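You operate a simulated robot arm through the tools that you are given. There is no shell and no other tool. Be economical: measure what you need, move in short steps, check, and stop when the job is done.

You run a simulated robot arm. Do the job below in one go: nothing can be reset, and whatever is moved stays where it is left.

Task
Put the yellow cup on the ledge, fold the towel flat and lay it in the steel tray.
Fine: the cup stands on the ledge over the tea table; press the fold down; tray and white cup stay where they are.
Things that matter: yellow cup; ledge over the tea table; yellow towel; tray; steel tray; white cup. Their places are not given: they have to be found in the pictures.

It is judged by the outcome, as a careful person would: the job done as asked, and still so three seconds after it is handed in. It fails if anything else is knocked over, pushed out of place, dropped, spilled or broken. Flat cloth is picked up by pressing the open fingertips on it (5 to 10 N) and closing them slowly along it; thin cloth reads only 2 to 8 mm in the jaws.

Robot
A 6-joint arm with a two-finger parallel gripper, fixed in place. Base frame: the origin is at the foot of the arm, x ahead of it, y to its left, z up; the work surface is at about z = 820. Units: mm, degrees, N and s.
With the tool pointing down near the work surface it reaches from about 120 to 840 mm from the base axis. Its first joint turns from -115.0 to 115.0 degrees. Payload 4.2 kg.
Tool frame: the origin (TCP) lies between the finger pads and is the grasp point; the fingertips stand 23 mm ahead of it; z points along the fingers, y is the line along which they close. The gripper opens to 94 mm. The fingers are 38 mm wide and 10 mm thick; the gripper's body (54 by 96 mm) begins 39 mm behind the TCP.
Orientation is that of the tool frame in the base frame, as a unit quaternion [x, y, z, w]. With the fingers straight down and closing along the base's y, the tool's x points along the base's -x, its y along +y and its z along -z.

Tools
- The arm moves only by the tool servo_tool. Its argument "targets" is text: rows parted by semicolons, each of 7 numbers parted by spaces: the shift along the base's x, y, z in units of 100 mm (1.0 is 100 mm), then the turn, a rotation vector about the base's x, y, z in units of 120 degrees (1.0 is 120 degrees), then the gripper command, from -1 (shut) to 1 (fully open), values between in proportion. In form: tx ty tz rx ry rz fingers; .... A call has 1 to 12 rows; each row is the pose to reach, as a shift and turn from the pose commanded when the call began. A call with a number of a shift or a turn outside -1 to 1 is refused whole. Each row takes 0.2 s and may step no farther than 50 mm and 8.6 degrees from the row before; otherwise, or with a gripper value out of range, the whole call is refused. A pose out of reach is approached as far as the arm can. The call stops where the force on the tool passes 40 N (or 10 N more than at its start, if that is more) or the arm is blocked; 0.2 s more then pass. Each finger travels about 108 mm/s and halts on what it meets, pressing with about 29 N; the grip force reading is that of the motor and also rises with nothing between the fingers. The clock runs only during rows and for 0.2 s after the last one: add rows that repeat a pose to give the fingers time. It gives the time, the measured TCP pose, the force on the tool (base axes), the opening and the grip force at its end, in the units of the frame above (readings bear some noise).
- Cameras (640 x 400 px; columns grow to the right, rows downward): "scene" is fixed at [220.1, 651.4, 1549.2]; the picture's right is [0.99, -0.17, 0.00], its down [-0.17, -0.98, -0.14] and it looks along [0.02, 0.14, -0.99] (base axes); focal length 214 px, centre (320, 200). "wrist" rides on the gripper at [-39, 0, -44] in the tool frame; the picture's right is [0.00, -1.00, 0.00], its down [0.97, 0.00, -0.24] and it looks along [0.24, 0.00, 0.97] (tool axes); focal length 218 px, centre (320, 200).
- get_image(camera): a new picture of that camera. The clock stands still meanwhile.
- slide_trunk(by): slides the trunk up (or, below 0, down) by that many mm; the arm rides with it, the base frame stays. It gives what a move gives, with no picture.
- measure_at(camera, pixels): for up to 12 pixels [column, row] of the newest picture of that camera ("zoom" is the newest enlarged one), the place [x, y, z] in the base frame of the surface seen there, good to about 3 mm. The clock stands still meanwhile.
- close_up(camera, box): a new picture of the part [left, top, right, bottom] of that camera's present view, enlarged. The clock stands still meanwhile.
- hand_in(): hands the job in; it is judged then, once.

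Go step by step. Measure first, check grasps and placings, and put right what went wrong. The budget is 80 turns and 54 pictures, counting those below and the enlarged ones. Unless the task says otherwise, let go and move clear before handing in, and close with one line.

The tools are called after "Call:" as name(argument=value, ...) on one line, values as JSON. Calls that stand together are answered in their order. servo_tool: Moves the arm, as the interface text tells. Its arguments: {"type":"object","properties":{"targets":{"type":"string"}},"required":["targets"]} The other tools are called the same way: slide_trunk (by) slides the trunk up or down; get_image (camera) takes a picture; measure_at (camera, pixels) gives the place of the surface under pixels of a picture; close_up (camera, box) takes an enlarged picture of a part of a camera's view; hand_in () hands the job in.

At the start:

```text
t: 0.0
eef_pos: [287.2, 329.1, 1564.7]
ee_rot: [0.0, 1.0, 0.0, 0.001]
contact_force: [0.1, 0.2, -0.6]
width: 94.0
gripper_force: 0.0
trunk travel left (down, up): [-869.0, 121.0]
```

scene: 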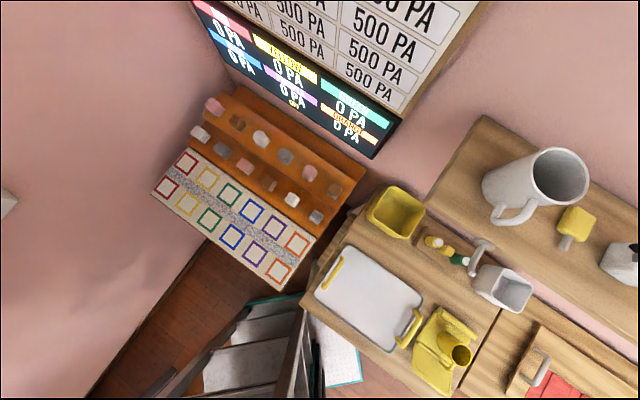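
wrist: 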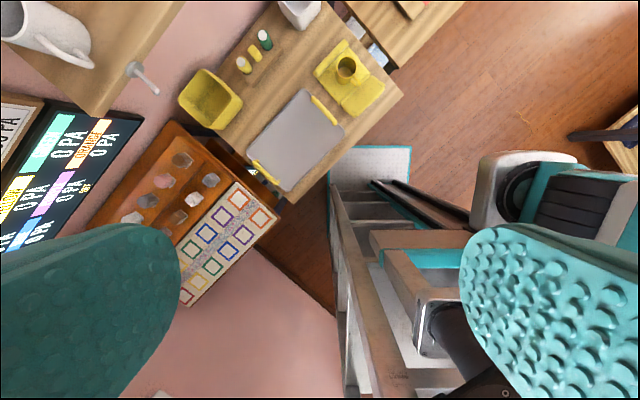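

The scene shows the tray near (370,297), the yellow towel with the yellow cup on it near (445,350), and the ledge with the white mug near (535,185). I'll enlarge and measure these.

Call:
close_up(camera="scene", box=[300, 180, 540, 400])

Call:
measure_at(camera="scene", pixels=[[330, 272], [345, 250], [420, 310], [388, 348], [370, 297], [434, 310], [474, 330], [448, 392], [412, 360], [456, 355], [430, 350], [455, 342]])

Call:
measure_at(camera="scene", pixels=[[435, 190], [480, 120], [470, 220], [540, 255], [600, 290], [560, 175], [515, 215], [575, 220], [460, 180], [630, 330], [500, 290], [395, 212]])

```text
1.82 times, centred on (420, 290) of scene
```

zoom: 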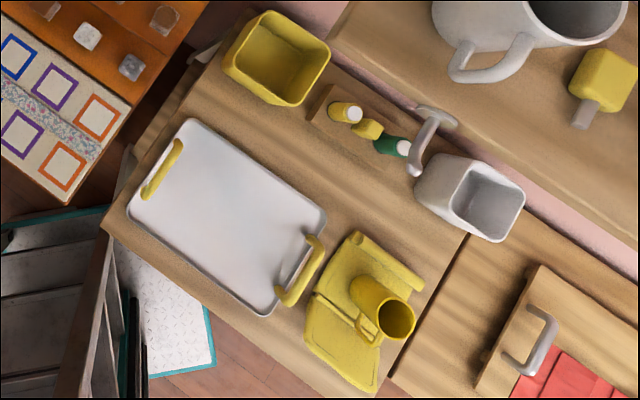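

```text
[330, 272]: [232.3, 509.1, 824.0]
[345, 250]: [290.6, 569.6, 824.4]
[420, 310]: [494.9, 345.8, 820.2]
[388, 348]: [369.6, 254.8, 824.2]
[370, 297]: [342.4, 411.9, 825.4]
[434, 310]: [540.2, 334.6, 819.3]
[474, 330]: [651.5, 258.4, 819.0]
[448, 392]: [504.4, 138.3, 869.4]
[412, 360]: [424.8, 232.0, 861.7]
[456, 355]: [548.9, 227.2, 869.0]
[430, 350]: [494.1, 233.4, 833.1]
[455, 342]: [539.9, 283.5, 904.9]
```

```text
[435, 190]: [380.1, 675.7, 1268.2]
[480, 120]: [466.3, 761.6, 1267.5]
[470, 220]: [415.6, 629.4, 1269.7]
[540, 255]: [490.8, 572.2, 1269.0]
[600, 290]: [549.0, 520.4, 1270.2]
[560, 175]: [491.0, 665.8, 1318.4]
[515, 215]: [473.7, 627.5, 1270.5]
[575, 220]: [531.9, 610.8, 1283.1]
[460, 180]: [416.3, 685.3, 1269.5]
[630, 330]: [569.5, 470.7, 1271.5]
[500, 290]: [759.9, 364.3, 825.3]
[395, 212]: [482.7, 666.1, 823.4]
```

The towel and cup heights vary (833–905) around (440,350), so I'll look closer at that area.

Call:
close_up(camera="scene", box=[390, 295, 510, 400])

Call:
close_up(camera="wrist", box=[280, 20, 420, 130])

```text
3.81 times, centred on (450, 348) of scene
```

zoom: 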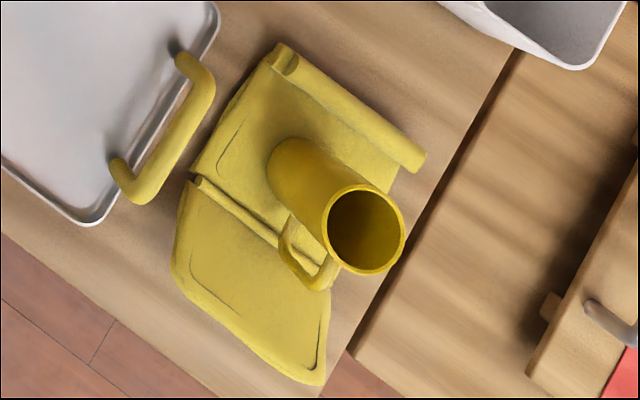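

```text
3.64 times, centred on (350, 75) of wrist
```

zoom: 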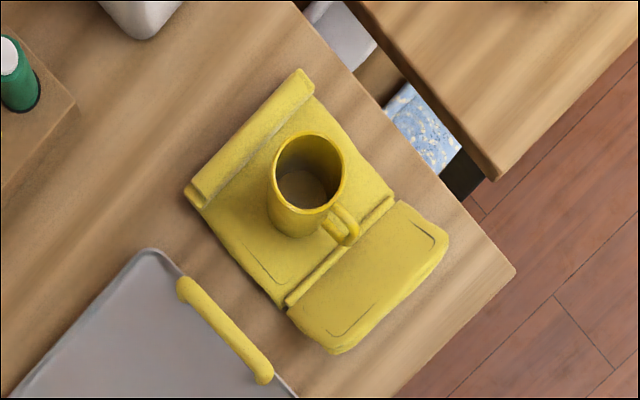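

The towel looks like a main panel with a rolled edge (upper left) and a second flap (lower right). I'll measure across it in the latest zoom.

Call:
measure_at(camera="zoom", pixels=[[303, 80], [200, 195], [250, 140], [330, 115], [230, 220], [280, 290], [380, 195], [295, 312], [340, 345], [445, 240], [400, 210], [365, 270]])

Call:
measure_at(camera="zoom", pixels=[[330, 250], [345, 262], [305, 190], [275, 165], [340, 165], [308, 133], [340, 230], [295, 235], [510, 270], [265, 375], [180, 285], [222, 185]])

```text
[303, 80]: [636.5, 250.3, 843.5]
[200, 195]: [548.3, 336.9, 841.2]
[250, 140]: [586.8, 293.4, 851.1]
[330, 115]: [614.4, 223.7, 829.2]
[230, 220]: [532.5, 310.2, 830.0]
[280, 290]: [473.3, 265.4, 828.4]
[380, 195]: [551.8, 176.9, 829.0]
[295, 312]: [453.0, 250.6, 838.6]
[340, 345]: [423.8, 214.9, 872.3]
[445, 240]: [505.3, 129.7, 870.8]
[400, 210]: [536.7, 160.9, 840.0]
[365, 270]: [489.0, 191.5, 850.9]
```

```text
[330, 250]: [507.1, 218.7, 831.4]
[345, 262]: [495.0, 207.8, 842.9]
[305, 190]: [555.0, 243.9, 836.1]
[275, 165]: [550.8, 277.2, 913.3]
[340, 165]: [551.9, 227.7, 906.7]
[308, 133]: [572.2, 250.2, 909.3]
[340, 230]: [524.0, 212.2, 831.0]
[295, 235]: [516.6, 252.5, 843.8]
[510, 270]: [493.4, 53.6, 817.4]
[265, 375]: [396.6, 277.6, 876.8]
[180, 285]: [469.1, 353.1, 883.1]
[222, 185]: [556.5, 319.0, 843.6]
```

The towel's main panel (z≈829) has a flap rising to z≈871 along (424,215)-(505,130), and a roll along (636,250)-(548,337). The cup's rim centre is about (552,250,910). Next I'll check the free ledge area and the ladder-like thing before sliding down.

Call:
close_up(camera="scene", box=[400, 100, 640, 320])

Call:
measure_at(camera="scene", pixels=[[250, 350], [240, 310], [295, 350], [303, 320], [335, 350], [290, 300], [200, 370], [270, 380]])

Call:
measure_at(camera="zoom", pixels=[[60, 175], [210, 50], [150, 130], [215, 190], [300, 215], [290, 250], [400, 300], [350, 210], [250, 225], [330, 285], [440, 260], [230, 130]])

```text
1.82 times, centred on (520, 210) of scene
```

zoom: 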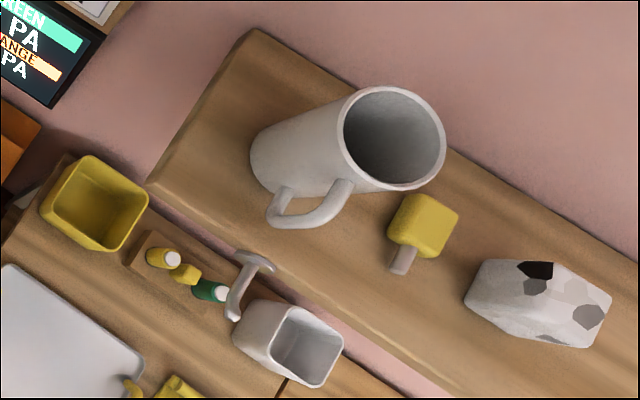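

```text
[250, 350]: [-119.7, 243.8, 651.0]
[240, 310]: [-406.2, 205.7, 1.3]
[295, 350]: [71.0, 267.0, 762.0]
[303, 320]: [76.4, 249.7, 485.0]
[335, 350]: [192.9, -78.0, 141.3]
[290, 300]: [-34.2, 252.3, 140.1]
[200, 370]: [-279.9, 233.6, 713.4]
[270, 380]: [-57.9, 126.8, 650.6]
```

```text
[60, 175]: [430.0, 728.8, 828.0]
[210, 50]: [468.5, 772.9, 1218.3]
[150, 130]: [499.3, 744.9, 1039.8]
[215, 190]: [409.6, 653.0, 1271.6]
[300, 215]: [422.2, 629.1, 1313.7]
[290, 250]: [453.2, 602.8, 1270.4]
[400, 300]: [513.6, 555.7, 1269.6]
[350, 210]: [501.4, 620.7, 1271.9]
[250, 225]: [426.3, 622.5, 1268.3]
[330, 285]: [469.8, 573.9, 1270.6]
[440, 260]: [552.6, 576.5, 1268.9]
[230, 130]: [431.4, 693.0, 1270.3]
```

The ledge (z≈1270) runs along (1,-1), with its front edge near (x+y)/√2≈730. Scene shows little free room beside the mug, so I'll turn 45° and move toward the ledge to see it with the wrist camera.

Call:
servo_tool(targets="0.16 0.16 0 0 0 0.0625 1; 0.33 0.33 0 0 0 0.125 1; 0.5 0.5 0 0 0 0.1875 1; 0.67 0.67 0 0 0 0.25 1; 0.83 0.83 0 0 0 0.3125 1; 1 1 0 0 0 0.375 1")

Call:
get_image(camera="wrist")

```text
t: 1.4
eef_pos: [369.9, 376.8, 1524.0]
ee_rot: [-0.374, 0.928, 0.0, 0.0]
contact_force: [-0.9, -0.1, 0.1]
width: 93.7
gripper_force: 0.1
out of reach, approached as far as the arm can: row 2, 3, 4, 5, 6
trunk travel left (down, up): [-869.0, 121.0]
```

```text
47 pictures are left
```

wrist: 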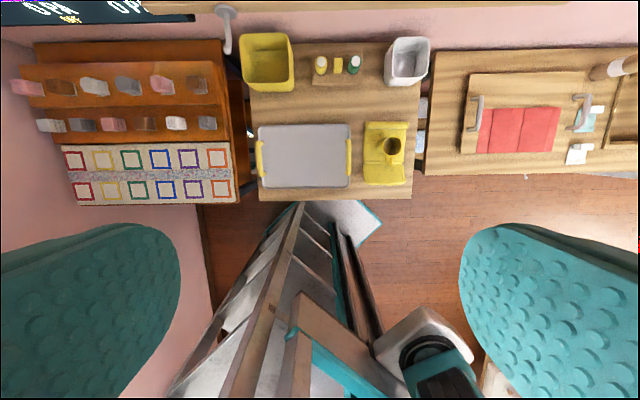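

The ledge is just outside the top of the view, and the arm is reach-limited this high. I'll raise the trunk and then move forward and down.

Call:
slide_trunk(by=115)

Call:
servo_tool(targets="0.1 0.1 -0.2 0 0 0 1; 0.2 0.2 -0.4 0 0 0 1; 0.35 0.3 -0.5 0 0 0 1; 0.5 0.4 -0.6 0 0 0 1; 0.5 0.4 -0.6 0 0 0 1")

Call:
get_image(camera="wrist")

```text
t: 2.9
eef_pos: [370.7, 377.0, 1638.7]
ee_rot: [-0.373, 0.928, 0.001, 0.001]
contact_force: [0.2, -0.1, -0.5]
width: 94.0
gripper_force: 0.1
trunk travel left (down, up): [-984.0, 6.0]
```

```text
t: 4.1
eef_pos: [418.7, 416.9, 1577.3]
ee_rot: [-0.374, 0.928, 0.0, 0.0]
contact_force: [-0.9, 0.3, -0.2]
width: 93.9
gripper_force: 0.1
trunk travel left (down, up): [-984.0, 6.0]
```

```text
46 pictures are left
```

wrist: 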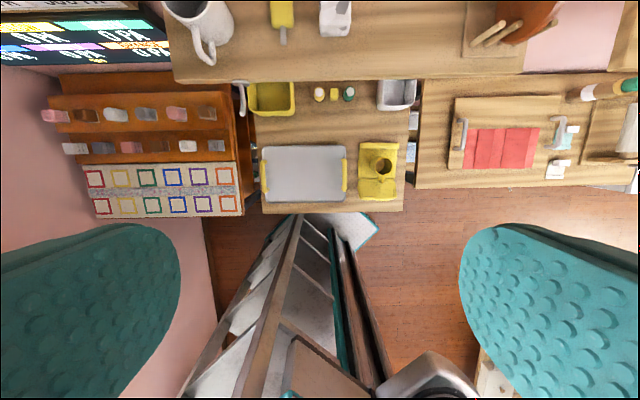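

The ledge is now visible, with a broad clear stretch at pixels (300–460, 45–75). I'll measure it.

Call:
measure_at(camera="wrist", pixels=[[320, 76], [320, 60], [283, 43], [335, 37], [370, 55], [370, 30], [400, 40], [430, 74], [460, 45], [250, 55], [345, 10], [400, 5]])

Call:
close_up(camera="wrist", box=[240, 0, 480, 150])

```text
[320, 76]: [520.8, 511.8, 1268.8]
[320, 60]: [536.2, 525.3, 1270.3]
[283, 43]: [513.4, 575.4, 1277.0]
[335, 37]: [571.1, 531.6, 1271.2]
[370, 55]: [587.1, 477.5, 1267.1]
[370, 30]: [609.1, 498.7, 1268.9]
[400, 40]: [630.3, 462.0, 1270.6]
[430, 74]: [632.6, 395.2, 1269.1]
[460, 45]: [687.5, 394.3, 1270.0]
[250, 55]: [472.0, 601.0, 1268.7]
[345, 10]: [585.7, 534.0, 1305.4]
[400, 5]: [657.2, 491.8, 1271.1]
```

```text
2.67 times, centred on (360, 75) of wrist
```

zoom: 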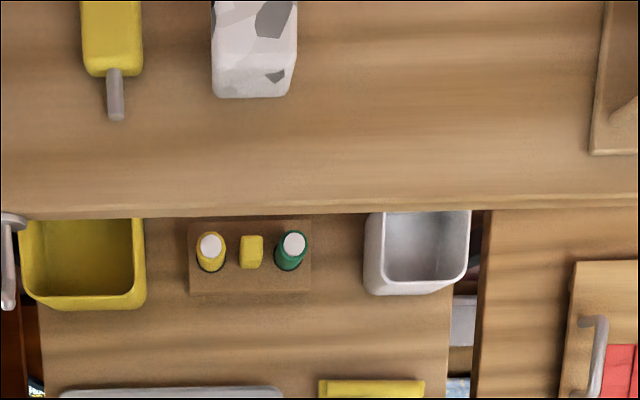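

Clear ledge target: about (636,466), which is about 50 mm behind the front edge and well right of the rock. Now I'll move over the cup and lower the trunk.

Call:
servo_tool(targets="0.25 -0.3 0 0 0 0 1; 0.5 -0.65 0 0 0 0 1; 0.75 -1 0 0 0 0 1; 0.85 -1 0 0 0 0 1; 0.85 -1 0 0 0 0 1")

Call:
slide_trunk(by=-520)

Call:
get_image(camera="wrist")

```text
t: 5.3
eef_pos: [505.1, 318.2, 1578.6]
ee_rot: [-0.373, 0.928, 0.0, 0.0]
contact_force: [0.0, 0.0, -0.5]
width: 94.1
gripper_force: 0.0
trunk travel left (down, up): [-984.0, 6.0]
```

```text
refused: -520 is not a number from -400 to 400
```

```text
44 pictures are left
```

wrist: 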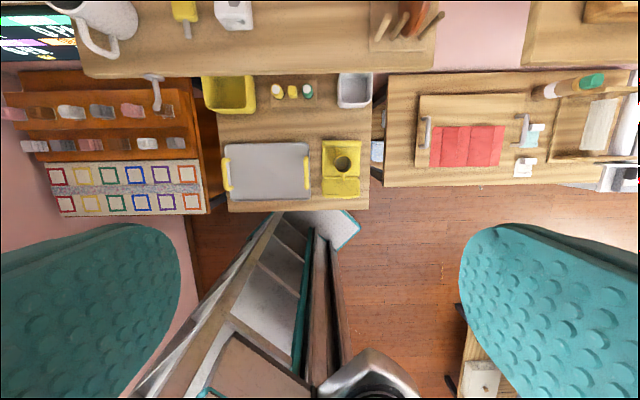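

The slide is limited to 400 mm per call, so I'll do −400 and then −100, which brings the TCP to about 1078.

Call:
slide_trunk(by=-400)

Call:
slide_trunk(by=-100)

Call:
servo_tool(targets="0.1 -0.3 0 0 0 0 1; 0.2 -0.6 0 0 0 0 1; 0.2 -0.9 0 0 0 0 1; 0.2 -0.9 0 0 0 0 1")

Call:
get_image(camera="wrist")

```text
t: 9.1
eef_pos: [505.0, 317.3, 1179.3]
ee_rot: [-0.373, 0.928, 0.0, 0.0]
contact_force: [-0.2, -0.1, 0.2]
width: 93.9
gripper_force: 0.0
trunk travel left (down, up): [-584.0, 406.0]
```

```text
t: 10.4
eef_pos: [504.4, 318.8, 1078.9]
ee_rot: [-0.372, 0.928, 0.0, 0.0]
contact_force: [-0.6, -0.4, -0.4]
width: 93.9
gripper_force: 0.1
trunk travel left (down, up): [-484.0, 506.0]
```

```text
t: 11.4
eef_pos: [525.5, 228.6, 1078.5]
ee_rot: [-0.372, 0.928, 0.0, 0.0]
contact_force: [-0.8, 0.4, 0.2]
width: 94.0
gripper_force: 0.1
trunk travel left (down, up): [-484.0, 506.0]
```

```text
43 pictures are left
```

wrist: 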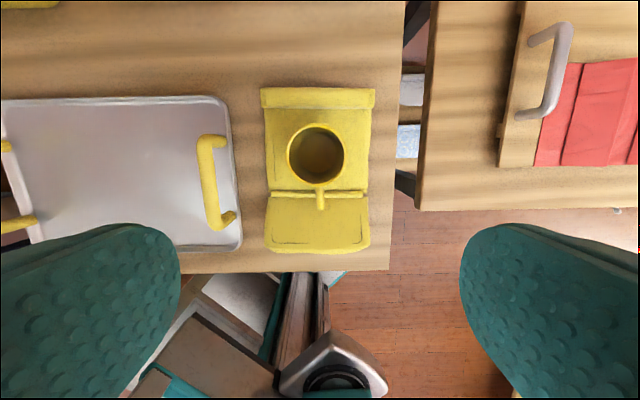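

The cup is seen well: rim at (288–345, 125–185), handle pointing down at (320,200). I'll measure the rim, handle, tray and towel here.

Call:
measure_at(camera="wrist", pixels=[[289, 155], [343, 155], [316, 124], [317, 183], [320, 205], [320, 192], [316, 150], [270, 97], [370, 97], [267, 225], [365, 245], [317, 245]])

Call:
measure_at(camera="wrist", pixels=[[5, 105], [215, 100], [237, 240], [35, 240], [120, 160], [205, 140], [228, 218], [210, 180], [225, 150], [200, 180], [180, 215], [150, 105]])

Call:
close_up(camera="wrist", box=[240, 75, 400, 270])

```text
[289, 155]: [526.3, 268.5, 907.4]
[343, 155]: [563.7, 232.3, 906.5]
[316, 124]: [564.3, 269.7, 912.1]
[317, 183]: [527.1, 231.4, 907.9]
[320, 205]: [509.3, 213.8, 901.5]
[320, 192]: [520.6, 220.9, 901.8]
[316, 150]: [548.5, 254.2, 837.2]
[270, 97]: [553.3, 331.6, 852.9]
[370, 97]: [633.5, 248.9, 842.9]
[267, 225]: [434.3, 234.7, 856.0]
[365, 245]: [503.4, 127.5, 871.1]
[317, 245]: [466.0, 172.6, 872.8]
```

```text
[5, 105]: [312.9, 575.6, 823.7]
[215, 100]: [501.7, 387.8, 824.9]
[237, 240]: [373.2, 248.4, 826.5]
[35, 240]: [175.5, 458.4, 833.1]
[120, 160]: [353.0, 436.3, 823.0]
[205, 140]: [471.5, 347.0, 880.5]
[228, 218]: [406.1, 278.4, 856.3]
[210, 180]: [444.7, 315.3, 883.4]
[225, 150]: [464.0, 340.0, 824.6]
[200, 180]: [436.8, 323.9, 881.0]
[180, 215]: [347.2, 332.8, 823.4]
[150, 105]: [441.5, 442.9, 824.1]
```

```text
2.05 times, centred on (320, 172) of wrist
```

zoom: 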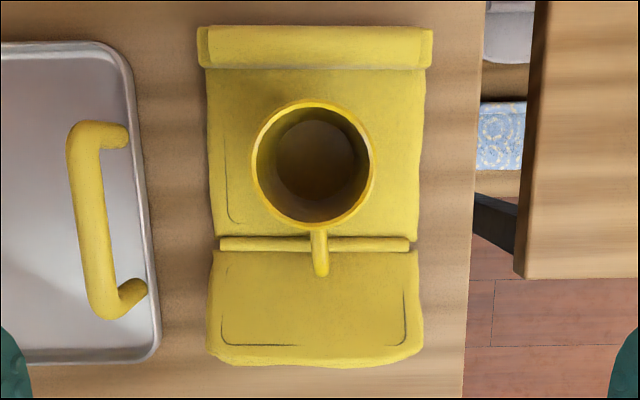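

The cup centre is about (545,250), diameter ~53, rim z≈908, with the handle lying across the closing line. I'll descend over it, then close.

Call:
servo_tool(targets="0.1 0.11 -0.3 0 0 0 1; 0.195 0.214 -0.6 0 0 0 1; 0.195 0.214 -0.9 0 0 0 1; 0.195 0.214 -1 0 0 0 1; 0.195 0.214 -1 0 0 0 1")

Call:
get_image(camera="wrist")

```text
t: 12.6
eef_pos: [543.7, 249.2, 978.0]
ee_rot: [-0.373, 0.928, 0.0, 0.0]
contact_force: [0.0, 0.4, -0.5]
width: 94.0
gripper_force: 0.1
trunk travel left (down, up): [-484.0, 506.0]
```

```text
41 pictures are left
```

wrist: 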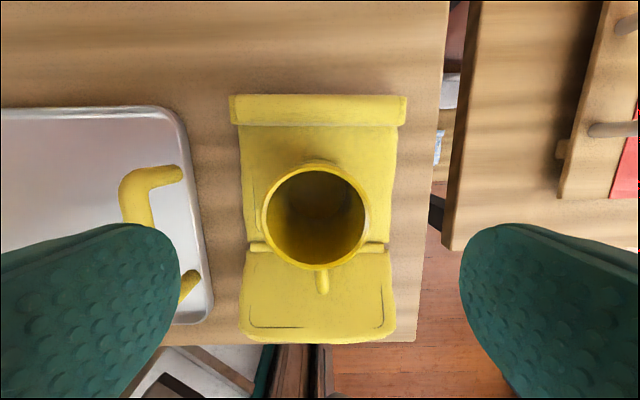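

Cup at (315,217) is centred between the fingers. I'll descend 97 mm and close slowly.

Call:
servo_tool(targets="0 0 -0.35 0 0 0 1; 0 0 -0.7 0 0 0 1; 0 0 -0.97 0 0 0 1; 0 0 -0.97 0 0 0 0.6; 0 0 -0.97 0 0 0 0.3; 0 0 -0.97 0 0 0 0.05; 0 0 -0.97 0 0 0 -0.2; 0 0 -0.97 0 0 0 -0.3; 0 0 -0.97 0 0 0 -0.3")

Call:
get_image(camera="wrist")

```text
t: 14.6
eef_pos: [543.9, 249.7, 881.7]
ee_rot: [-0.373, 0.928, 0.0, 0.001]
contact_force: [0.2, 0.2, -0.4]
width: 58.8
gripper_force: 29.0
trunk travel left (down, up): [-484.0, 506.0]
```

```text
40 pictures are left
```

wrist: 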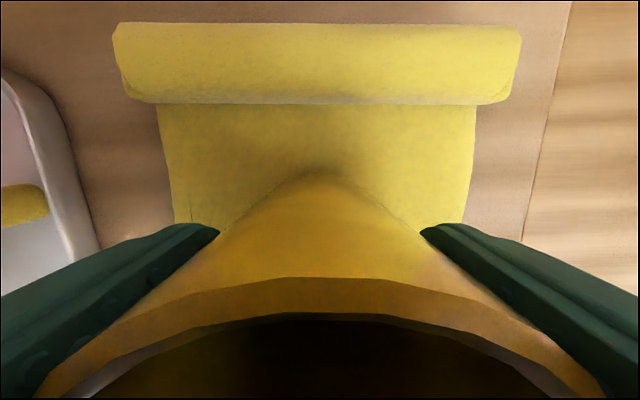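

The cup is held at 58.8 mm with 29 N. I'll lift it straight up and check.

Call:
servo_tool(targets="0 0 0.15 0 0 0 -0.3; 0 0 0.4 0 0 0 -0.3; 0 0 0.7 0 0 0 -0.3; 0 0 1 0 0 0 -0.3; 0 0 1 0 0 0 -0.3")

Call:
get_image(camera="scene")

```text
t: 15.8
eef_pos: [541.5, 248.4, 981.9]
ee_rot: [-0.373, 0.928, 0.0, -0.001]
contact_force: [0.3, 0.2, -1.9]
width: 58.7
gripper_force: 29.1
trunk travel left (down, up): [-484.0, 506.0]
```

```text
39 pictures are left
```

scene: 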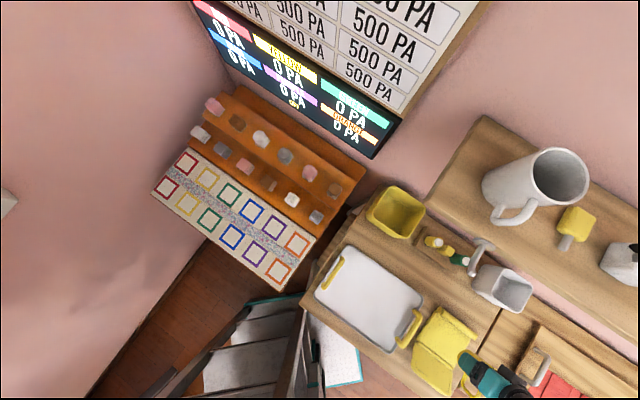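

The cup is in the jaws and the towel stayed put. I'll raise the trunk 400 mm, clear in front of the ledge.

Call:
slide_trunk(by=400)

Call:
servo_tool(targets="0.15 0.3 0 0 0 0 -0.3; 0.3 0.6 0 0 0 0 -0.3; 0.45 0.9 0 0 0 0 -0.3; 0.5 1 0 0 0 0 -0.3; 0.5 1 0 0 0 0 -0.3")

Call:
servo_tool(targets="0.1 0.25 0 0 0 0 -0.3; 0.2 0.5 0 0 0 0 -0.3; 0.3 0.75 0 0 0 0 -0.3; 0.4 1 0 0 0 0 -0.3; 0.4 1 0 0 0 0 -0.3")

Call:
get_image(camera="wrist")

```text
t: 19.6
eef_pos: [543.8, 248.9, 1379.8]
ee_rot: [-0.373, 0.928, 0.0, -0.001]
contact_force: [0.3, -0.6, -1.9]
width: 58.7
gripper_force: 29.3
trunk travel left (down, up): [-884.0, 106.0]
```

```text
t: 20.9
eef_pos: [594.2, 349.4, 1380.8]
ee_rot: [-0.373, 0.928, 0.0, -0.001]
contact_force: [0.0, 0.0, -0.8]
width: 58.8
gripper_force: 28.8
trunk travel left (down, up): [-884.0, 106.0]
```

```text
t: 22.1
eef_pos: [599.7, 389.3, 1367.4]
ee_rot: [-0.374, 0.927, 0.0, 0.0]
contact_force: [0.0, 0.2, -1.6]
width: 58.9
gripper_force: 29.0
out of reach, approached as far as the arm can: row 2, 3, 4, 5
trunk travel left (down, up): [-884.0, 106.0]
```

```text
38 pictures are left
```

wrist: 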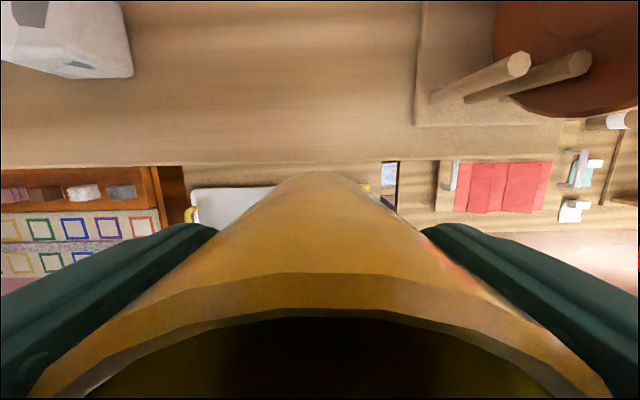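

The arm ran out of reach at this height, with the ledge edge ahead at row ~160. I'll raise the trunk by 105 and go in with the arm lower, keeping the cup above the ledge.

Call:
slide_trunk(by=105)

Call:
servo_tool(targets="0 0 -0.4 0 0 0 -0.3; 0 0 -0.8 0 0 0 -0.3; 0 0 -1 0 0 0 -0.3; 0.12 0.25 -1 0 0 0 -0.3; 0.24 0.5 -1 0 0 0 -0.3; 0.36 0.77 -1 0 0 0 -0.3; 0.36 0.77 -1 0 0 0 -0.3")

Call:
get_image(camera="scene")

Call:
get_image(camera="wrist")

```text
t: 23.4
eef_pos: [599.1, 390.2, 1471.3]
ee_rot: [-0.373, 0.928, -0.001, -0.001]
contact_force: [0.2, 0.5, -1.2]
width: 58.9
gripper_force: 28.7
trunk travel left (down, up): [-989.0, 1.0]
```

```text
t: 25.0
eef_pos: [615.3, 420.1, 1371.2]
ee_rot: [-0.373, 0.928, 0.0, 0.0]
contact_force: [0.9, -0.1, -2.0]
width: 59.0
gripper_force: 29.0
out of reach, approached as far as the arm can: row 5, 6, 7
trunk travel left (down, up): [-989.0, 1.0]
```

```text
37 pictures are left
```

scene: 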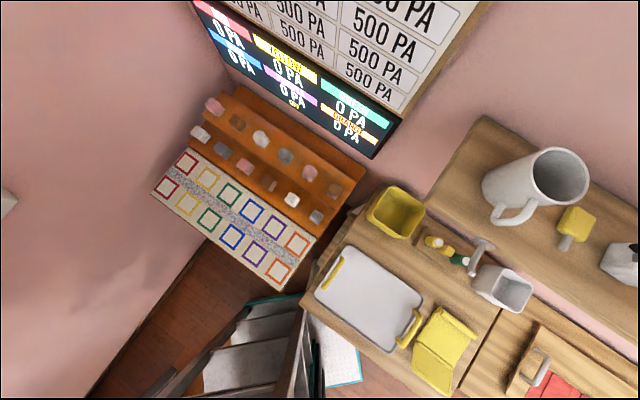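

```text
36 pictures are left
```

wrist: 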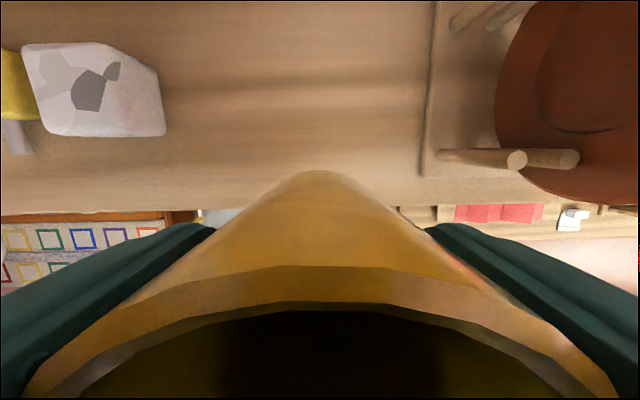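

Reach is 745 mm here; being lower and less far right helps. I'll measure the rock's near corner in the wrist view and extend at a lower height.

Call:
measure_at(camera="wrist", pixels=[[163, 133], [100, 138], [155, 75], [45, 133], [250, 208], [430, 175], [250, 120], [437, 155]])

Call:
servo_tool(targets="0 0 -0.15 0 0 0 -0.3; 0 0 -0.31 0 0 0 -0.3; 0 0.18 -0.31 0 0 0 -0.3; -0.03 0.36 -0.31 0 0 0 -0.3; -0.06 0.54 -0.31 0 0 0 -0.3; -0.06 0.54 -0.31 0 0 0 -0.3")

```text
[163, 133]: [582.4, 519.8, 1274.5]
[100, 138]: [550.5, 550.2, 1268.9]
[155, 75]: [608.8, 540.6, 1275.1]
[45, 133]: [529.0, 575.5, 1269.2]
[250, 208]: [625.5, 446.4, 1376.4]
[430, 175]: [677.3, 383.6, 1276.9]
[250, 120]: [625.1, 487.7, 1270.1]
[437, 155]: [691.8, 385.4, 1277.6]
```

```text
t: 26.4
eef_pos: [605.8, 432.9, 1338.9]
ee_rot: [-0.373, 0.928, 0.0, 0.001]
contact_force: [0.4, 0.1, -1.0]
width: 59.0
gripper_force: 28.9
out of reach, approached as far as the arm can: row 2, 3, 4, 5, 6
trunk travel left (down, up): [-989.0, 1.0]
```

The arm is at r≈745 mm again, with the cup about 15 mm above the ledge top and its centre near the front edge. I'll probe whether it extends further when slightly lower.

Call:
servo_tool(targets="0 0.05 -0.02 0 0 0 -0.3; 0 0.12 -0.04 0 0 0 -0.3; 0 0.2 -0.06 0 0 0 -0.3; 0 0.3 -0.07 0 0 0 -0.3; 0 0.4 -0.07 0 0 0 -0.3")

```text
t: 27.6
eef_pos: [589.5, 449.4, 1328.4]
ee_rot: [-0.373, 0.928, 0.001, 0.001]
contact_force: [-0.2, 1.0, -2.0]
width: 59.1
gripper_force: 29.1
out of reach, approached as far as the arm can: row 1, 2, 3, 4, 5
trunk travel left (down, up): [-989.0, 1.0]
```

At s≈735 the cup is not far enough in; I need ~27 mm more, and going lower did not help. I'll back off, go up relative to the trunk with the trunk lower, and test whether reach improves.

Call:
servo_tool(targets="-0.15 -0.15 0.15 0 0 0 -0.3; -0.4 -0.4 0.3 0 0 0 -0.3; -0.5 -0.5 0.6 0 0 0 -0.3; -0.5 -0.5 0.7 0 0 0 -0.3; -0.5 -0.5 0.7 0 0 0 -0.3")

Call:
slide_trunk(by=-50)

Call:
servo_tool(targets="0.2 0.2 0 0 0 0 -0.3; 0.4 0.4 0 0 0 0 -0.3; 0.5 0.5 0 0 0 0 -0.3; 0.6 0.6 0 0 0 0 -0.3; 0.7 0.7 0 0 0 0 -0.3; 0.7 0.7 0 0 0 0 -0.3")

```text
t: 28.8
eef_pos: [539.2, 396.6, 1398.5]
ee_rot: [-0.373, 0.928, 0.0, -0.001]
contact_force: [-1.2, 0.4, -1.2]
width: 58.9
gripper_force: 28.9
out of reach, approached as far as the arm can: row 1
trunk travel left (down, up): [-989.0, 1.0]
```

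```text
t: 29.7
eef_pos: [539.4, 397.2, 1349.4]
ee_rot: [-0.373, 0.928, 0.0, -0.001]
contact_force: [0.0, -0.3, -0.7]
width: 58.7
gripper_force: 28.8
trunk travel left (down, up): [-939.0, 51.0]
```

```text
t: 31.1
eef_pos: [581.7, 434.1, 1348.1]
ee_rot: [-0.373, 0.928, 0.001, 0.0]
contact_force: [-0.8, -0.6, -1.3]
width: 58.7
gripper_force: 29.1
out of reach, approached as far as the arm can: row 3, 4, 5, 6
trunk travel left (down, up): [-939.0, 51.0]
```

Reach got worse (s=718), so a vertical tool can't get the cup far enough in. I'll put the cup back where it stood and regrasp it with the gripper tilted ~20° toward the ledge, which keeps the cup upright and brings the wrist nearer.

Call:
servo_tool(targets="-0.1 -0.3 0 0 0 0 -0.3; -0.15 -0.55 0 0 0 0 -0.3; -0.2 -0.85 0 0 0 0 -0.3; -0.2 -1 0 0 0 0 -0.3; -0.2 -1 0 0 0 0 -0.3")

Call:
servo_tool(targets="-0.05 -0.3 0 0 0 0 -0.3; -0.1 -0.5 0 0 0 0 -0.3; -0.17 -0.7 0 0 0 0 -0.3; -0.17 -0.85 0 0 0 0 -0.3; -0.17 -0.85 0 0 0 0 -0.3")

Call:
slide_trunk(by=-380)

```text
t: 32.3
eef_pos: [562.2, 333.4, 1348.7]
ee_rot: [-0.373, 0.928, 0.0, 0.001]
contact_force: [0.2, -0.5, -1.1]
width: 59.0
gripper_force: 28.6
trunk travel left (down, up): [-939.0, 51.0]
```

```text
t: 33.5
eef_pos: [546.8, 250.4, 1347.4]
ee_rot: [-0.373, 0.928, 0.0, 0.0]
contact_force: [0.4, 0.6, -1.5]
width: 58.7
gripper_force: 29.0
trunk travel left (down, up): [-939.0, 51.0]
```

```text
t: 37.2
eef_pos: [546.7, 250.0, 967.5]
ee_rot: [-0.373, 0.928, 0.0, -0.001]
contact_force: [-0.3, 0.4, -2.3]
width: 58.8
gripper_force: 29.1
trunk travel left (down, up): [-559.0, 431.0]
```

Now I'll lower the cup to z≈883 slowly and check for contact.

Call:
servo_tool(targets="0 0 -0.4 0 0 0 -0.3; 0 0 -0.7 0 0 0 -0.3; 0 0 -0.8 0 0 0 -0.3; 0 0 -0.83 0 0 0 -0.3; 0 0 -0.855 0 0 0 -0.3; 0 0 -0.86 0 0 0 -0.3")

```text
t: 38.6
eef_pos: [545.4, 249.7, 879.9]
ee_rot: [-0.373, 0.928, 0.001, 0.0]
contact_force: [-0.1, 0.2, -1.8]
width: 58.8
gripper_force: 28.8
trunk travel left (down, up): [-559.0, 431.0]
```

There's no clear contact yet, so I'll ease down a few mm more.

Call:
servo_tool(targets="0 0 -0.015 0 0 0 -0.3; 0 0 -0.03 0 0 0 -0.3; 0 0 -0.03 0 0 0 -0.3")

```text
t: 39.4
eef_pos: [545.4, 251.0, 879.5]
ee_rot: [-0.373, 0.928, 0.0, 0.002]
contact_force: [0.7, -0.1, 17.2]
width: 58.7
gripper_force: 29.2
trunk travel left (down, up): [-559.0, 431.0]
```

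Contact (17 N) shows the cup is standing. I'll open, rise 13 mm, and tilt 20° about the closing axis.

Call:
servo_tool(targets="0 0 0.02 0 0 0 -0.1; 0 0 0.02 0 0 0 0.3; 0 0 0.02 0 0 0 1; 0 0 0.02 0 0 0 1; 0 0 0.07 0 0 0 1; 0 0 0.15 0.0288 -0.0301 0 1; 0 0 0.15 0.0576 -0.0602 0 1; 0 0 0.15 0.0864 -0.0904 0 1; 0 0 0.15 0.115 -0.1205 0 1; 0 0 0.15 0.115 -0.1205 0 1")

Call:
get_image(camera="wrist")

Call:
get_image(camera="scene")

```text
t: 41.6
eef_pos: [545.4, 250.2, 893.7]
ee_rot: [-0.367, 0.914, 0.065, 0.162]
contact_force: [0.5, 0.2, 0.5]
width: 94.0
gripper_force: 0.1
trunk travel left (down, up): [-559.0, 431.0]
```

```text
35 pictures are left
```

wrist: 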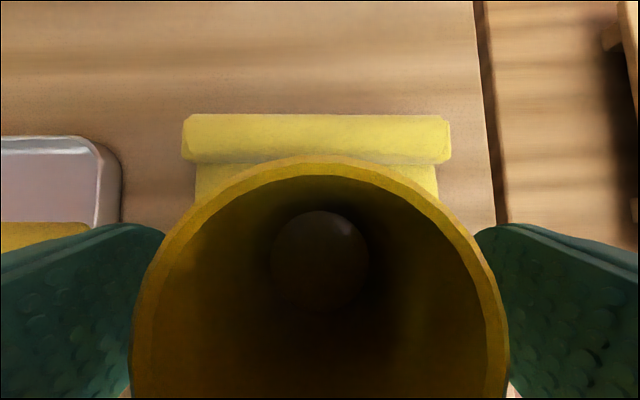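

```text
34 pictures are left
```

scene: 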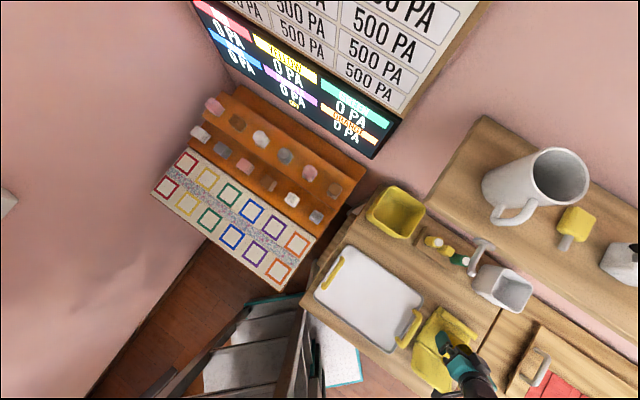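

Cup upright and empty; tilt reached. I'll close on it and lift.

Call:
servo_tool(targets="0 0 0 0 0 0 0.6; 0 0 0 0 0 0 0.3; 0 0 0 0 0 0 0; 0 0 0 0 0 0 -0.3; 0 0 0 0 0 0 -0.3; 0 0 0.1 0 0 0 -0.3; 0 0 0.3 0 0 0 -0.3; 0 0 0.6 0 0 0 -0.3; 0 0 0.8 0 0 0 -0.3; 0 0 0.8 0 0 0 -0.3")

Call:
get_image(camera="wrist")

```text
t: 43.8
eef_pos: [546.2, 249.6, 972.7]
ee_rot: [-0.368, 0.914, 0.065, 0.161]
contact_force: [-0.4, 1.1, -0.7]
width: 59.0
gripper_force: 29.3
trunk travel left (down, up): [-559.0, 431.0]
```

```text
33 pictures are left
```

wrist: 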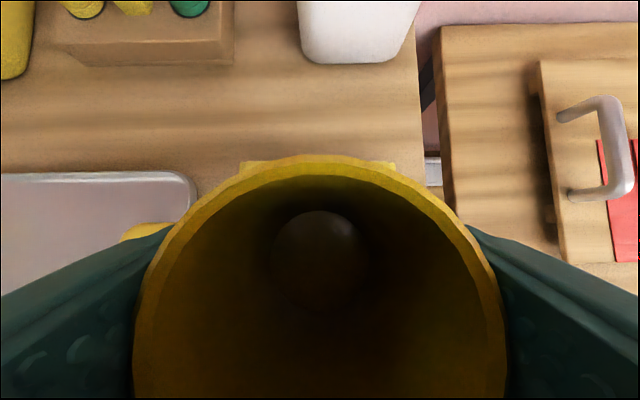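

Held upright. Trunk up, then toward the ledge target (627,465) at z≈1355.

Call:
slide_trunk(by=400)

Call:
slide_trunk(by=30)

Call:
servo_tool(targets="0.1 0.25 -0.1 0 0 0 -0.3; 0.2 0.5 -0.2 0 0 0 -0.3; 0.3 0.75 -0.3 0 0 0 -0.3; 0.4 1 -0.4 0 0 0 -0.3; 0.4 1 -0.4 0 0 0 -0.3")

Call:
servo_tool(targets="0.1 0.25 0 0 0 0 -0.3; 0.2 0.5 0 0 0 0 -0.3; 0.3 0.75 0 0 0 0 -0.3; 0.4 1 0 0 0 0 -0.3; 0.4 1 0 0 0 0 -0.3")

Call:
get_image(camera="wrist")

```text
t: 47.6
eef_pos: [547.0, 250.4, 1373.6]
ee_rot: [-0.367, 0.914, 0.065, 0.162]
contact_force: [0.0, -1.2, -1.6]
width: 58.8
gripper_force: 29.3
trunk travel left (down, up): [-959.0, 31.0]
```

```text
t: 48.4
eef_pos: [545.8, 249.7, 1402.9]
ee_rot: [-0.368, 0.914, 0.065, 0.161]
contact_force: [0.0, 0.1, -1.2]
width: 59.1
gripper_force: 29.4
trunk travel left (down, up): [-989.0, 1.0]
```

```text
t: 49.6
eef_pos: [587.2, 349.9, 1363.5]
ee_rot: [-0.367, 0.914, 0.065, 0.161]
contact_force: [-0.4, 0.3, -1.6]
width: 59.2
gripper_force: 28.6
trunk travel left (down, up): [-989.0, 1.0]
```

```text
t: 50.8
eef_pos: [625.6, 449.5, 1363.6]
ee_rot: [-0.367, 0.914, 0.064, 0.16]
contact_force: [0.8, -1.2, -1.7]
width: 59.2
gripper_force: 29.0
trunk travel left (down, up): [-989.0, 1.0]
```

```text
32 pictures are left
```

wrist: 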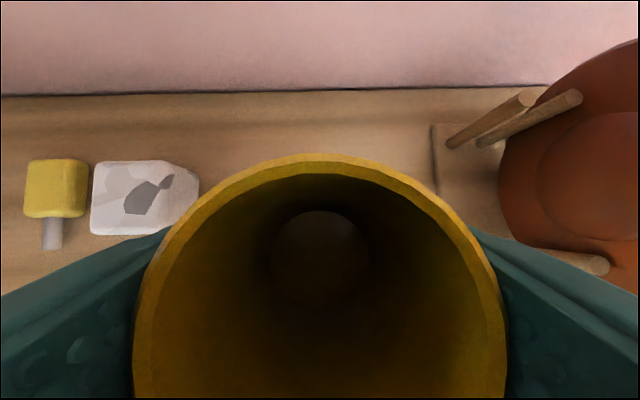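

The tilt gives the needed reach; s=760 now. I'll move in 20 mm more and lower slowly.

Call:
servo_tool(targets="0.07 0.09 0 0 0 0 -0.3; 0.14 0.18 0 0 0 0 -0.3; 0.14 0.18 -0.1 0 0 0 -0.3; 0.14 0.18 -0.2 0 0 0 -0.3; 0.14 0.18 -0.24 0 0 0 -0.3; 0.14 0.18 -0.26 0 0 0 -0.3; 0.14 0.18 -0.26 0 0 0 -0.3")

```text
t: 52.4
eef_pos: [639.7, 467.0, 1337.1]
ee_rot: [-0.368, 0.914, 0.065, 0.161]
contact_force: [0.0, -0.3, -1.6]
width: 58.9
gripper_force: 29.4
trunk travel left (down, up): [-989.0, 1.0]
```

Call:
servo_tool(targets="0 0 -0.015 0 0 0 -0.3; 0 0 -0.03 0 0 0 -0.3; 0 0 -0.03 0 0 0 -0.3")

```text
t: 53.2
eef_pos: [641.0, 467.6, 1333.9]
ee_rot: [-0.368, 0.913, 0.065, 0.161]
contact_force: [-0.3, 0.4, -2.2]
width: 59.2
gripper_force: 29.4
trunk travel left (down, up): [-989.0, 1.0]
```

There's no contact at 1334 yet, so I'll continue down in small steps.

Call:
servo_tool(targets="0 0 -0.012 0 0 0 -0.3; 0 0 -0.025 0 0 0 -0.3; 0 0 -0.025 0 0 0 -0.3")

```text
t: 54.0
eef_pos: [639.7, 467.3, 1332.8]
ee_rot: [-0.367, 0.914, 0.064, 0.163]
contact_force: [-0.2, -0.9, 0.3]
width: 59.2
gripper_force: 28.8
trunk travel left (down, up): [-989.0, 1.0]
```

Contact is just beginning (the weight has gone from the reading). I'll go 1 mm more and check.

Call:
servo_tool(targets="0 0 -0.012 0 0 0 -0.3; 0 0 -0.012 0 0 0 -0.3")

```text
t: 54.6
eef_pos: [640.2, 467.9, 1332.4]
ee_rot: [-0.367, 0.914, 0.065, 0.162]
contact_force: [0.0, -1.7, 6.5]
width: 59.2
gripper_force: 28.7
trunk travel left (down, up): [-989.0, 1.0]
```

Contact of 6.5 N: the cup stands on the ledge. I'll open and back out along the tool axis.

Call:
servo_tool(targets="0 0 0.012 0 0 0 -0.1; 0 0 0.012 0 0 0 0.2; 0 0 0.012 0 0 0 1; 0 0 0.012 0 0 0 1; -0.05 -0.05 0.2 0 0 0 1; -0.13 -0.13 0.5 0 0 0 1; -0.22 -0.22 0.85 0 0 0 1; -0.22 -0.22 0.85 0 0 0 1")

Call:
get_image(camera="wrist")

```text
t: 56.4
eef_pos: [617.0, 445.0, 1414.1]
ee_rot: [-0.368, 0.914, 0.064, 0.161]
contact_force: [-0.7, -0.4, 0.5]
width: 94.0
gripper_force: 0.1
trunk travel left (down, up): [-989.0, 1.0]
```

```text
31 pictures are left
```

wrist: 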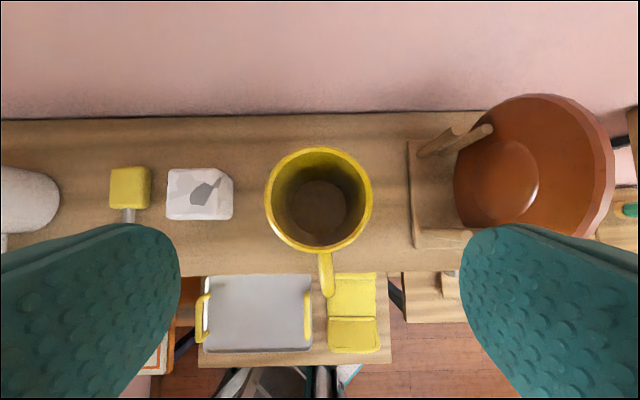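

The cup stands on the ledge with good margin, beside the rock. Now I'll retreat, untilt, and go down to look at the towel.

Call:
servo_tool(targets="-0.2 -0.25 0 0 0 0 1; -0.4 -0.5 0 0 0 0 1; -0.6 -0.75 0 -0.0288 0.0301 0 1; -0.8 -1 0 -0.0576 0.0602 0 1; -0.9 -1 0 -0.0864 0.0904 0 1; -0.9 -1 0 -0.115 0.1205 0 1; -0.9 -1 0 -0.115 0.1205 0 1")

Call:
servo_tool(targets="-0.1 -0.35 0 0 0 0 1; -0.2 -0.7 0 0 0 0 1; -0.3 -1 0 0 0 0 1; -0.43 -1 0 0 0 0 1; -0.43 -1 0 0 0 0 1")

Call:
slide_trunk(by=-400)

Call:
get_image(camera="wrist")

```text
t: 58.0
eef_pos: [527.0, 345.9, 1415.1]
ee_rot: [-0.373, 0.928, 0.0, 0.0]
contact_force: [0.6, 0.7, 0.3]
width: 94.0
gripper_force: 0.0
trunk travel left (down, up): [-989.0, 1.0]
```

```text
t: 59.2
eef_pos: [485.1, 245.5, 1414.7]
ee_rot: [-0.372, 0.928, 0.0, 0.001]
contact_force: [-0.5, 0.5, 0.1]
width: 94.1
gripper_force: 0.2
trunk travel left (down, up): [-989.0, 1.0]
```

```text
t: 63.0
eef_pos: [484.1, 245.3, 1015.3]
ee_rot: [-0.373, 0.928, 0.0, 0.0]
contact_force: [0.0, 0.5, -0.5]
width: 94.1
gripper_force: 0.1
trunk travel left (down, up): [-589.0, 401.0]
```

```text
30 pictures are left
```

wrist: 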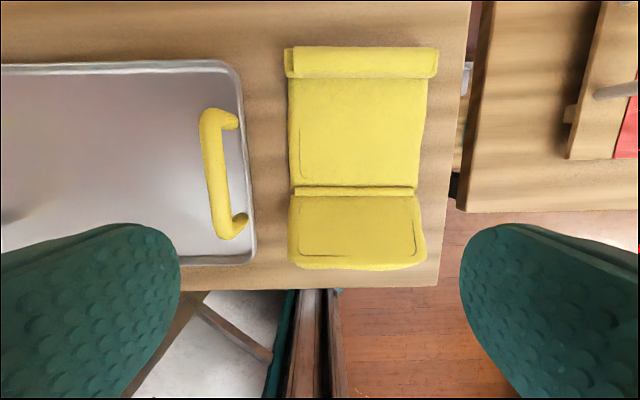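

The towel is clear now: roll at rows 48–78, panel 80–185, crease at ~190, flap 195–268. I'll measure its profile along column 357 and the table's front edge.

Call:
measure_at(camera="wrist", pixels=[[357, 49], [357, 62], [357, 75], [357, 84], [357, 130], [357, 180], [357, 190], [357, 200], [357, 220], [357, 240], [357, 258], [357, 268]])

Call:
measure_at(camera="wrist", pixels=[[292, 195], [413, 195], [289, 265], [424, 262], [288, 62], [437, 62], [357, 284], [295, 278], [420, 284], [291, 130], [426, 130], [290, 240]])

Call:
close_up(camera="wrist", box=[270, 170, 450, 290])

```text
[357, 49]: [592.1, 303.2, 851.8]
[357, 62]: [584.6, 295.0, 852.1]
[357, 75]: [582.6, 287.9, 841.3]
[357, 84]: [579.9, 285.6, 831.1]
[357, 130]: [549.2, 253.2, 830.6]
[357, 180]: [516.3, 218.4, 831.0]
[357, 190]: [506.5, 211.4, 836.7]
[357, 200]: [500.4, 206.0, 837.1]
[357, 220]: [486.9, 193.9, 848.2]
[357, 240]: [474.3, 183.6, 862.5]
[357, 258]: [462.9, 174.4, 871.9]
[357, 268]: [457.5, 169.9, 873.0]
```

```text
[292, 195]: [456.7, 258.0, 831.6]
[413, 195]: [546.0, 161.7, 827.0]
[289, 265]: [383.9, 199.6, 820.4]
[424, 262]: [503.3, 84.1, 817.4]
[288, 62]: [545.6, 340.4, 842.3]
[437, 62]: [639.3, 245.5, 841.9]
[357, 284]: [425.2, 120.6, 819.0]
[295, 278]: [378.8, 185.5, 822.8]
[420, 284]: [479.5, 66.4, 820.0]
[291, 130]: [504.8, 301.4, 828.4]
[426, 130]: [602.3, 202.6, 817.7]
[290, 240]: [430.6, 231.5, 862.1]
```

```text
3.33 times, centred on (360, 230) of wrist
```

zoom: 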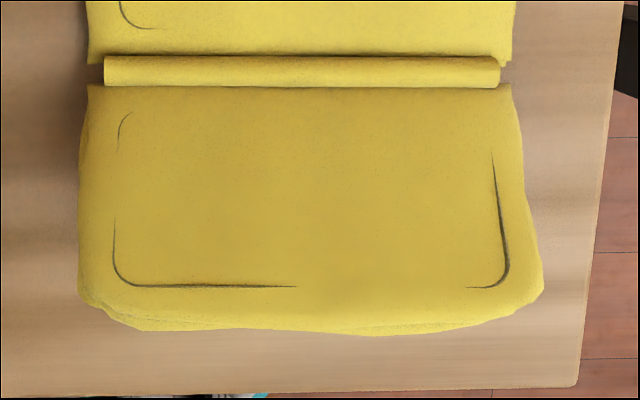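

The flap is a hinged panel: crease at about (507,211,837), free edge at (457,170,873), ~70 mm long. With open fingers spanning ~114 of its 125 mm width, I'll come down in front of it and sweep it up and over.

Call:
servo_tool(targets="-0.15 -0.3 0 0 0 0 1; -0.3 -0.6 0 0 0 0 1; -0.4 -0.85 -0.2 0 0 0 1; -0.49 -1 -0.5 0 0 0 1; -0.49 -1 -0.8 0 0 0 1; -0.49 -1 -1 0 0 0 1; -0.49 -1 -1 0 0 0 1")

Call:
get_image(camera="wrist")

```text
t: 64.6
eef_pos: [436.4, 145.3, 915.9]
ee_rot: [-0.373, 0.928, 0.0, 0.0]
contact_force: [-0.7, 0.2, -0.2]
width: 94.0
gripper_force: 0.0
trunk travel left (down, up): [-589.0, 401.0]
```

```text
28 pictures are left
```

wrist: 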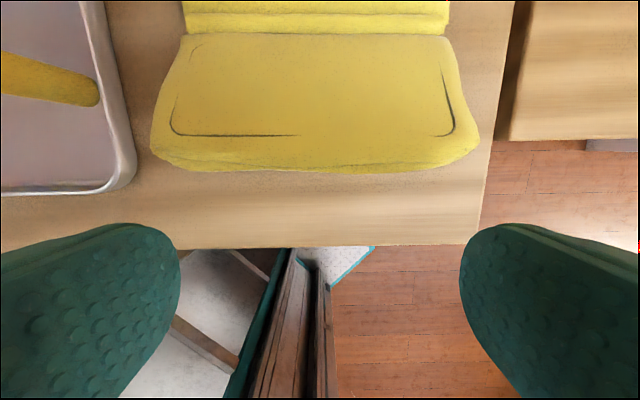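

The flap is centred (col ~315) ahead of the fingers. I'll descend to z≈880 and sweep 79 mm toward the crease.

Call:
servo_tool(targets="0 0 -0.2 0 0 0 1; 0 0 -0.36 0 0 0 1; 0.1 0.09 -0.36 0 0 0 1; 0.18 0.17 -0.36 0 0 0 1; 0.25 0.235 -0.36 0 0 0 1; 0.32 0.3 -0.36 0 0 0 1; 0.39 0.365 -0.36 0 0 0 1; 0.46 0.43 -0.36 0 0 0 1; 0.52 0.485 -0.36 0 0 0 1; 0.578 0.538 -0.36 0 0 0 1")

Call:
get_image(camera="wrist")

Call:
close_up(camera="scene", box=[380, 280, 520, 400])

```text
t: 66.8
eef_pos: [494.8, 199.2, 880.0]
ee_rot: [-0.373, 0.928, 0.0, 0.0]
contact_force: [-1.4, 0.0, 1.1]
width: 94.1
gripper_force: 0.0
trunk travel left (down, up): [-589.0, 401.0]
```

```text
27 pictures are left
```

wrist: 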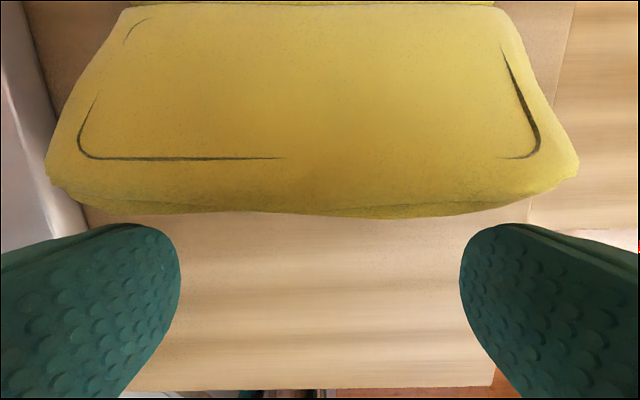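

```text
3.33 times, centred on (450, 340) of scene
```

zoom: 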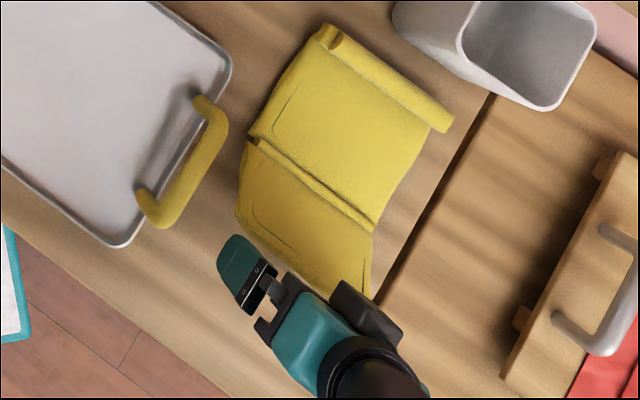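

The flap still looks upright in the same pose, and the towel may have slid instead. I'll measure.

Call:
measure_at(camera="wrist", pixels=[[320, 30], [320, 80], [320, 130], [320, 160], [320, 185], [320, 210], [50, 180], [575, 175], [320, 4]])

Call:
measure_at(camera="zoom", pixels=[[330, 45], [440, 120], [385, 85], [310, 185], [345, 130], [255, 140], [370, 225], [300, 240]])

```text
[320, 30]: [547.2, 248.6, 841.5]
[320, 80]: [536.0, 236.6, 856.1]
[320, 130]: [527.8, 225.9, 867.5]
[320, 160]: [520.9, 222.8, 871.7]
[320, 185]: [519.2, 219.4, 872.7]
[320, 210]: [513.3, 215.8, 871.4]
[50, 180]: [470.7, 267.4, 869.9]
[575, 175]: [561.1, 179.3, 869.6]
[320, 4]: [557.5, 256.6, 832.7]
```

```text
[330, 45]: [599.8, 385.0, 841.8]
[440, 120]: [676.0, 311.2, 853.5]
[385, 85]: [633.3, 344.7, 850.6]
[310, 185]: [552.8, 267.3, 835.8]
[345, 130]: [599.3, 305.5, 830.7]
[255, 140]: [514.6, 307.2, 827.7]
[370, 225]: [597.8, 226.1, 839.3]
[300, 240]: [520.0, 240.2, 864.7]
```

The towel slid ~65 mm backward without folding (flap still ~40°); pushing on its edge has poor leverage. I'll back off, tilt the fingers ~52° to lie under the flap, and then scoop it up around the crease.

Call:
servo_tool(targets="-0.1 -0.09 0 0 0 0 1; -0.2 -0.186 0.1 0 0 0 1; -0.2 -0.186 0.1 0.042 -0.0453 0 1; -0.2 -0.186 0.1 0.0843 -0.0906 0 1; -0.2 -0.186 0.1 0.1265 -0.136 0 1; -0.2 -0.186 0.1 0.1686 -0.181 0 1; -0.2 -0.186 0.1 0.211 -0.2265 0 1; -0.2 -0.186 0.1 0.253 -0.272 0 1; -0.2 -0.186 0.1 0.295 -0.317 0 1; -0.2 -0.186 0.1 0.295 -0.317 0 1")

Call:
get_image(camera="wrist")

```text
t: 69.0
eef_pos: [491.1, 202.7, 891.1]
ee_rot: [-0.336, 0.834, 0.158, 0.408]
contact_force: [-0.1, 0.0, -0.4]
width: 93.9
gripper_force: 0.1
out of reach, approached as far as the arm can: row 8, 9, 10
trunk travel left (down, up): [-589.0, 401.0]
```

```text
25 pictures are left
```

wrist: 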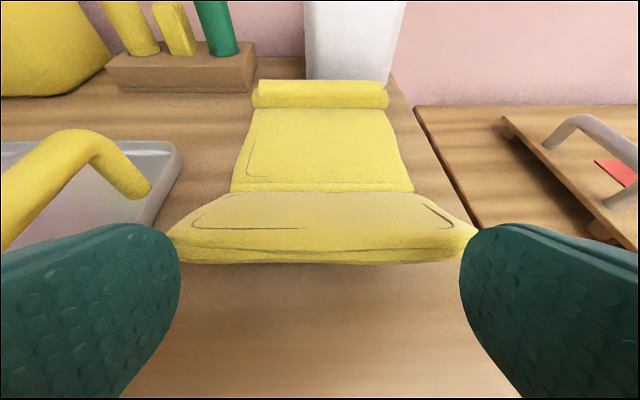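

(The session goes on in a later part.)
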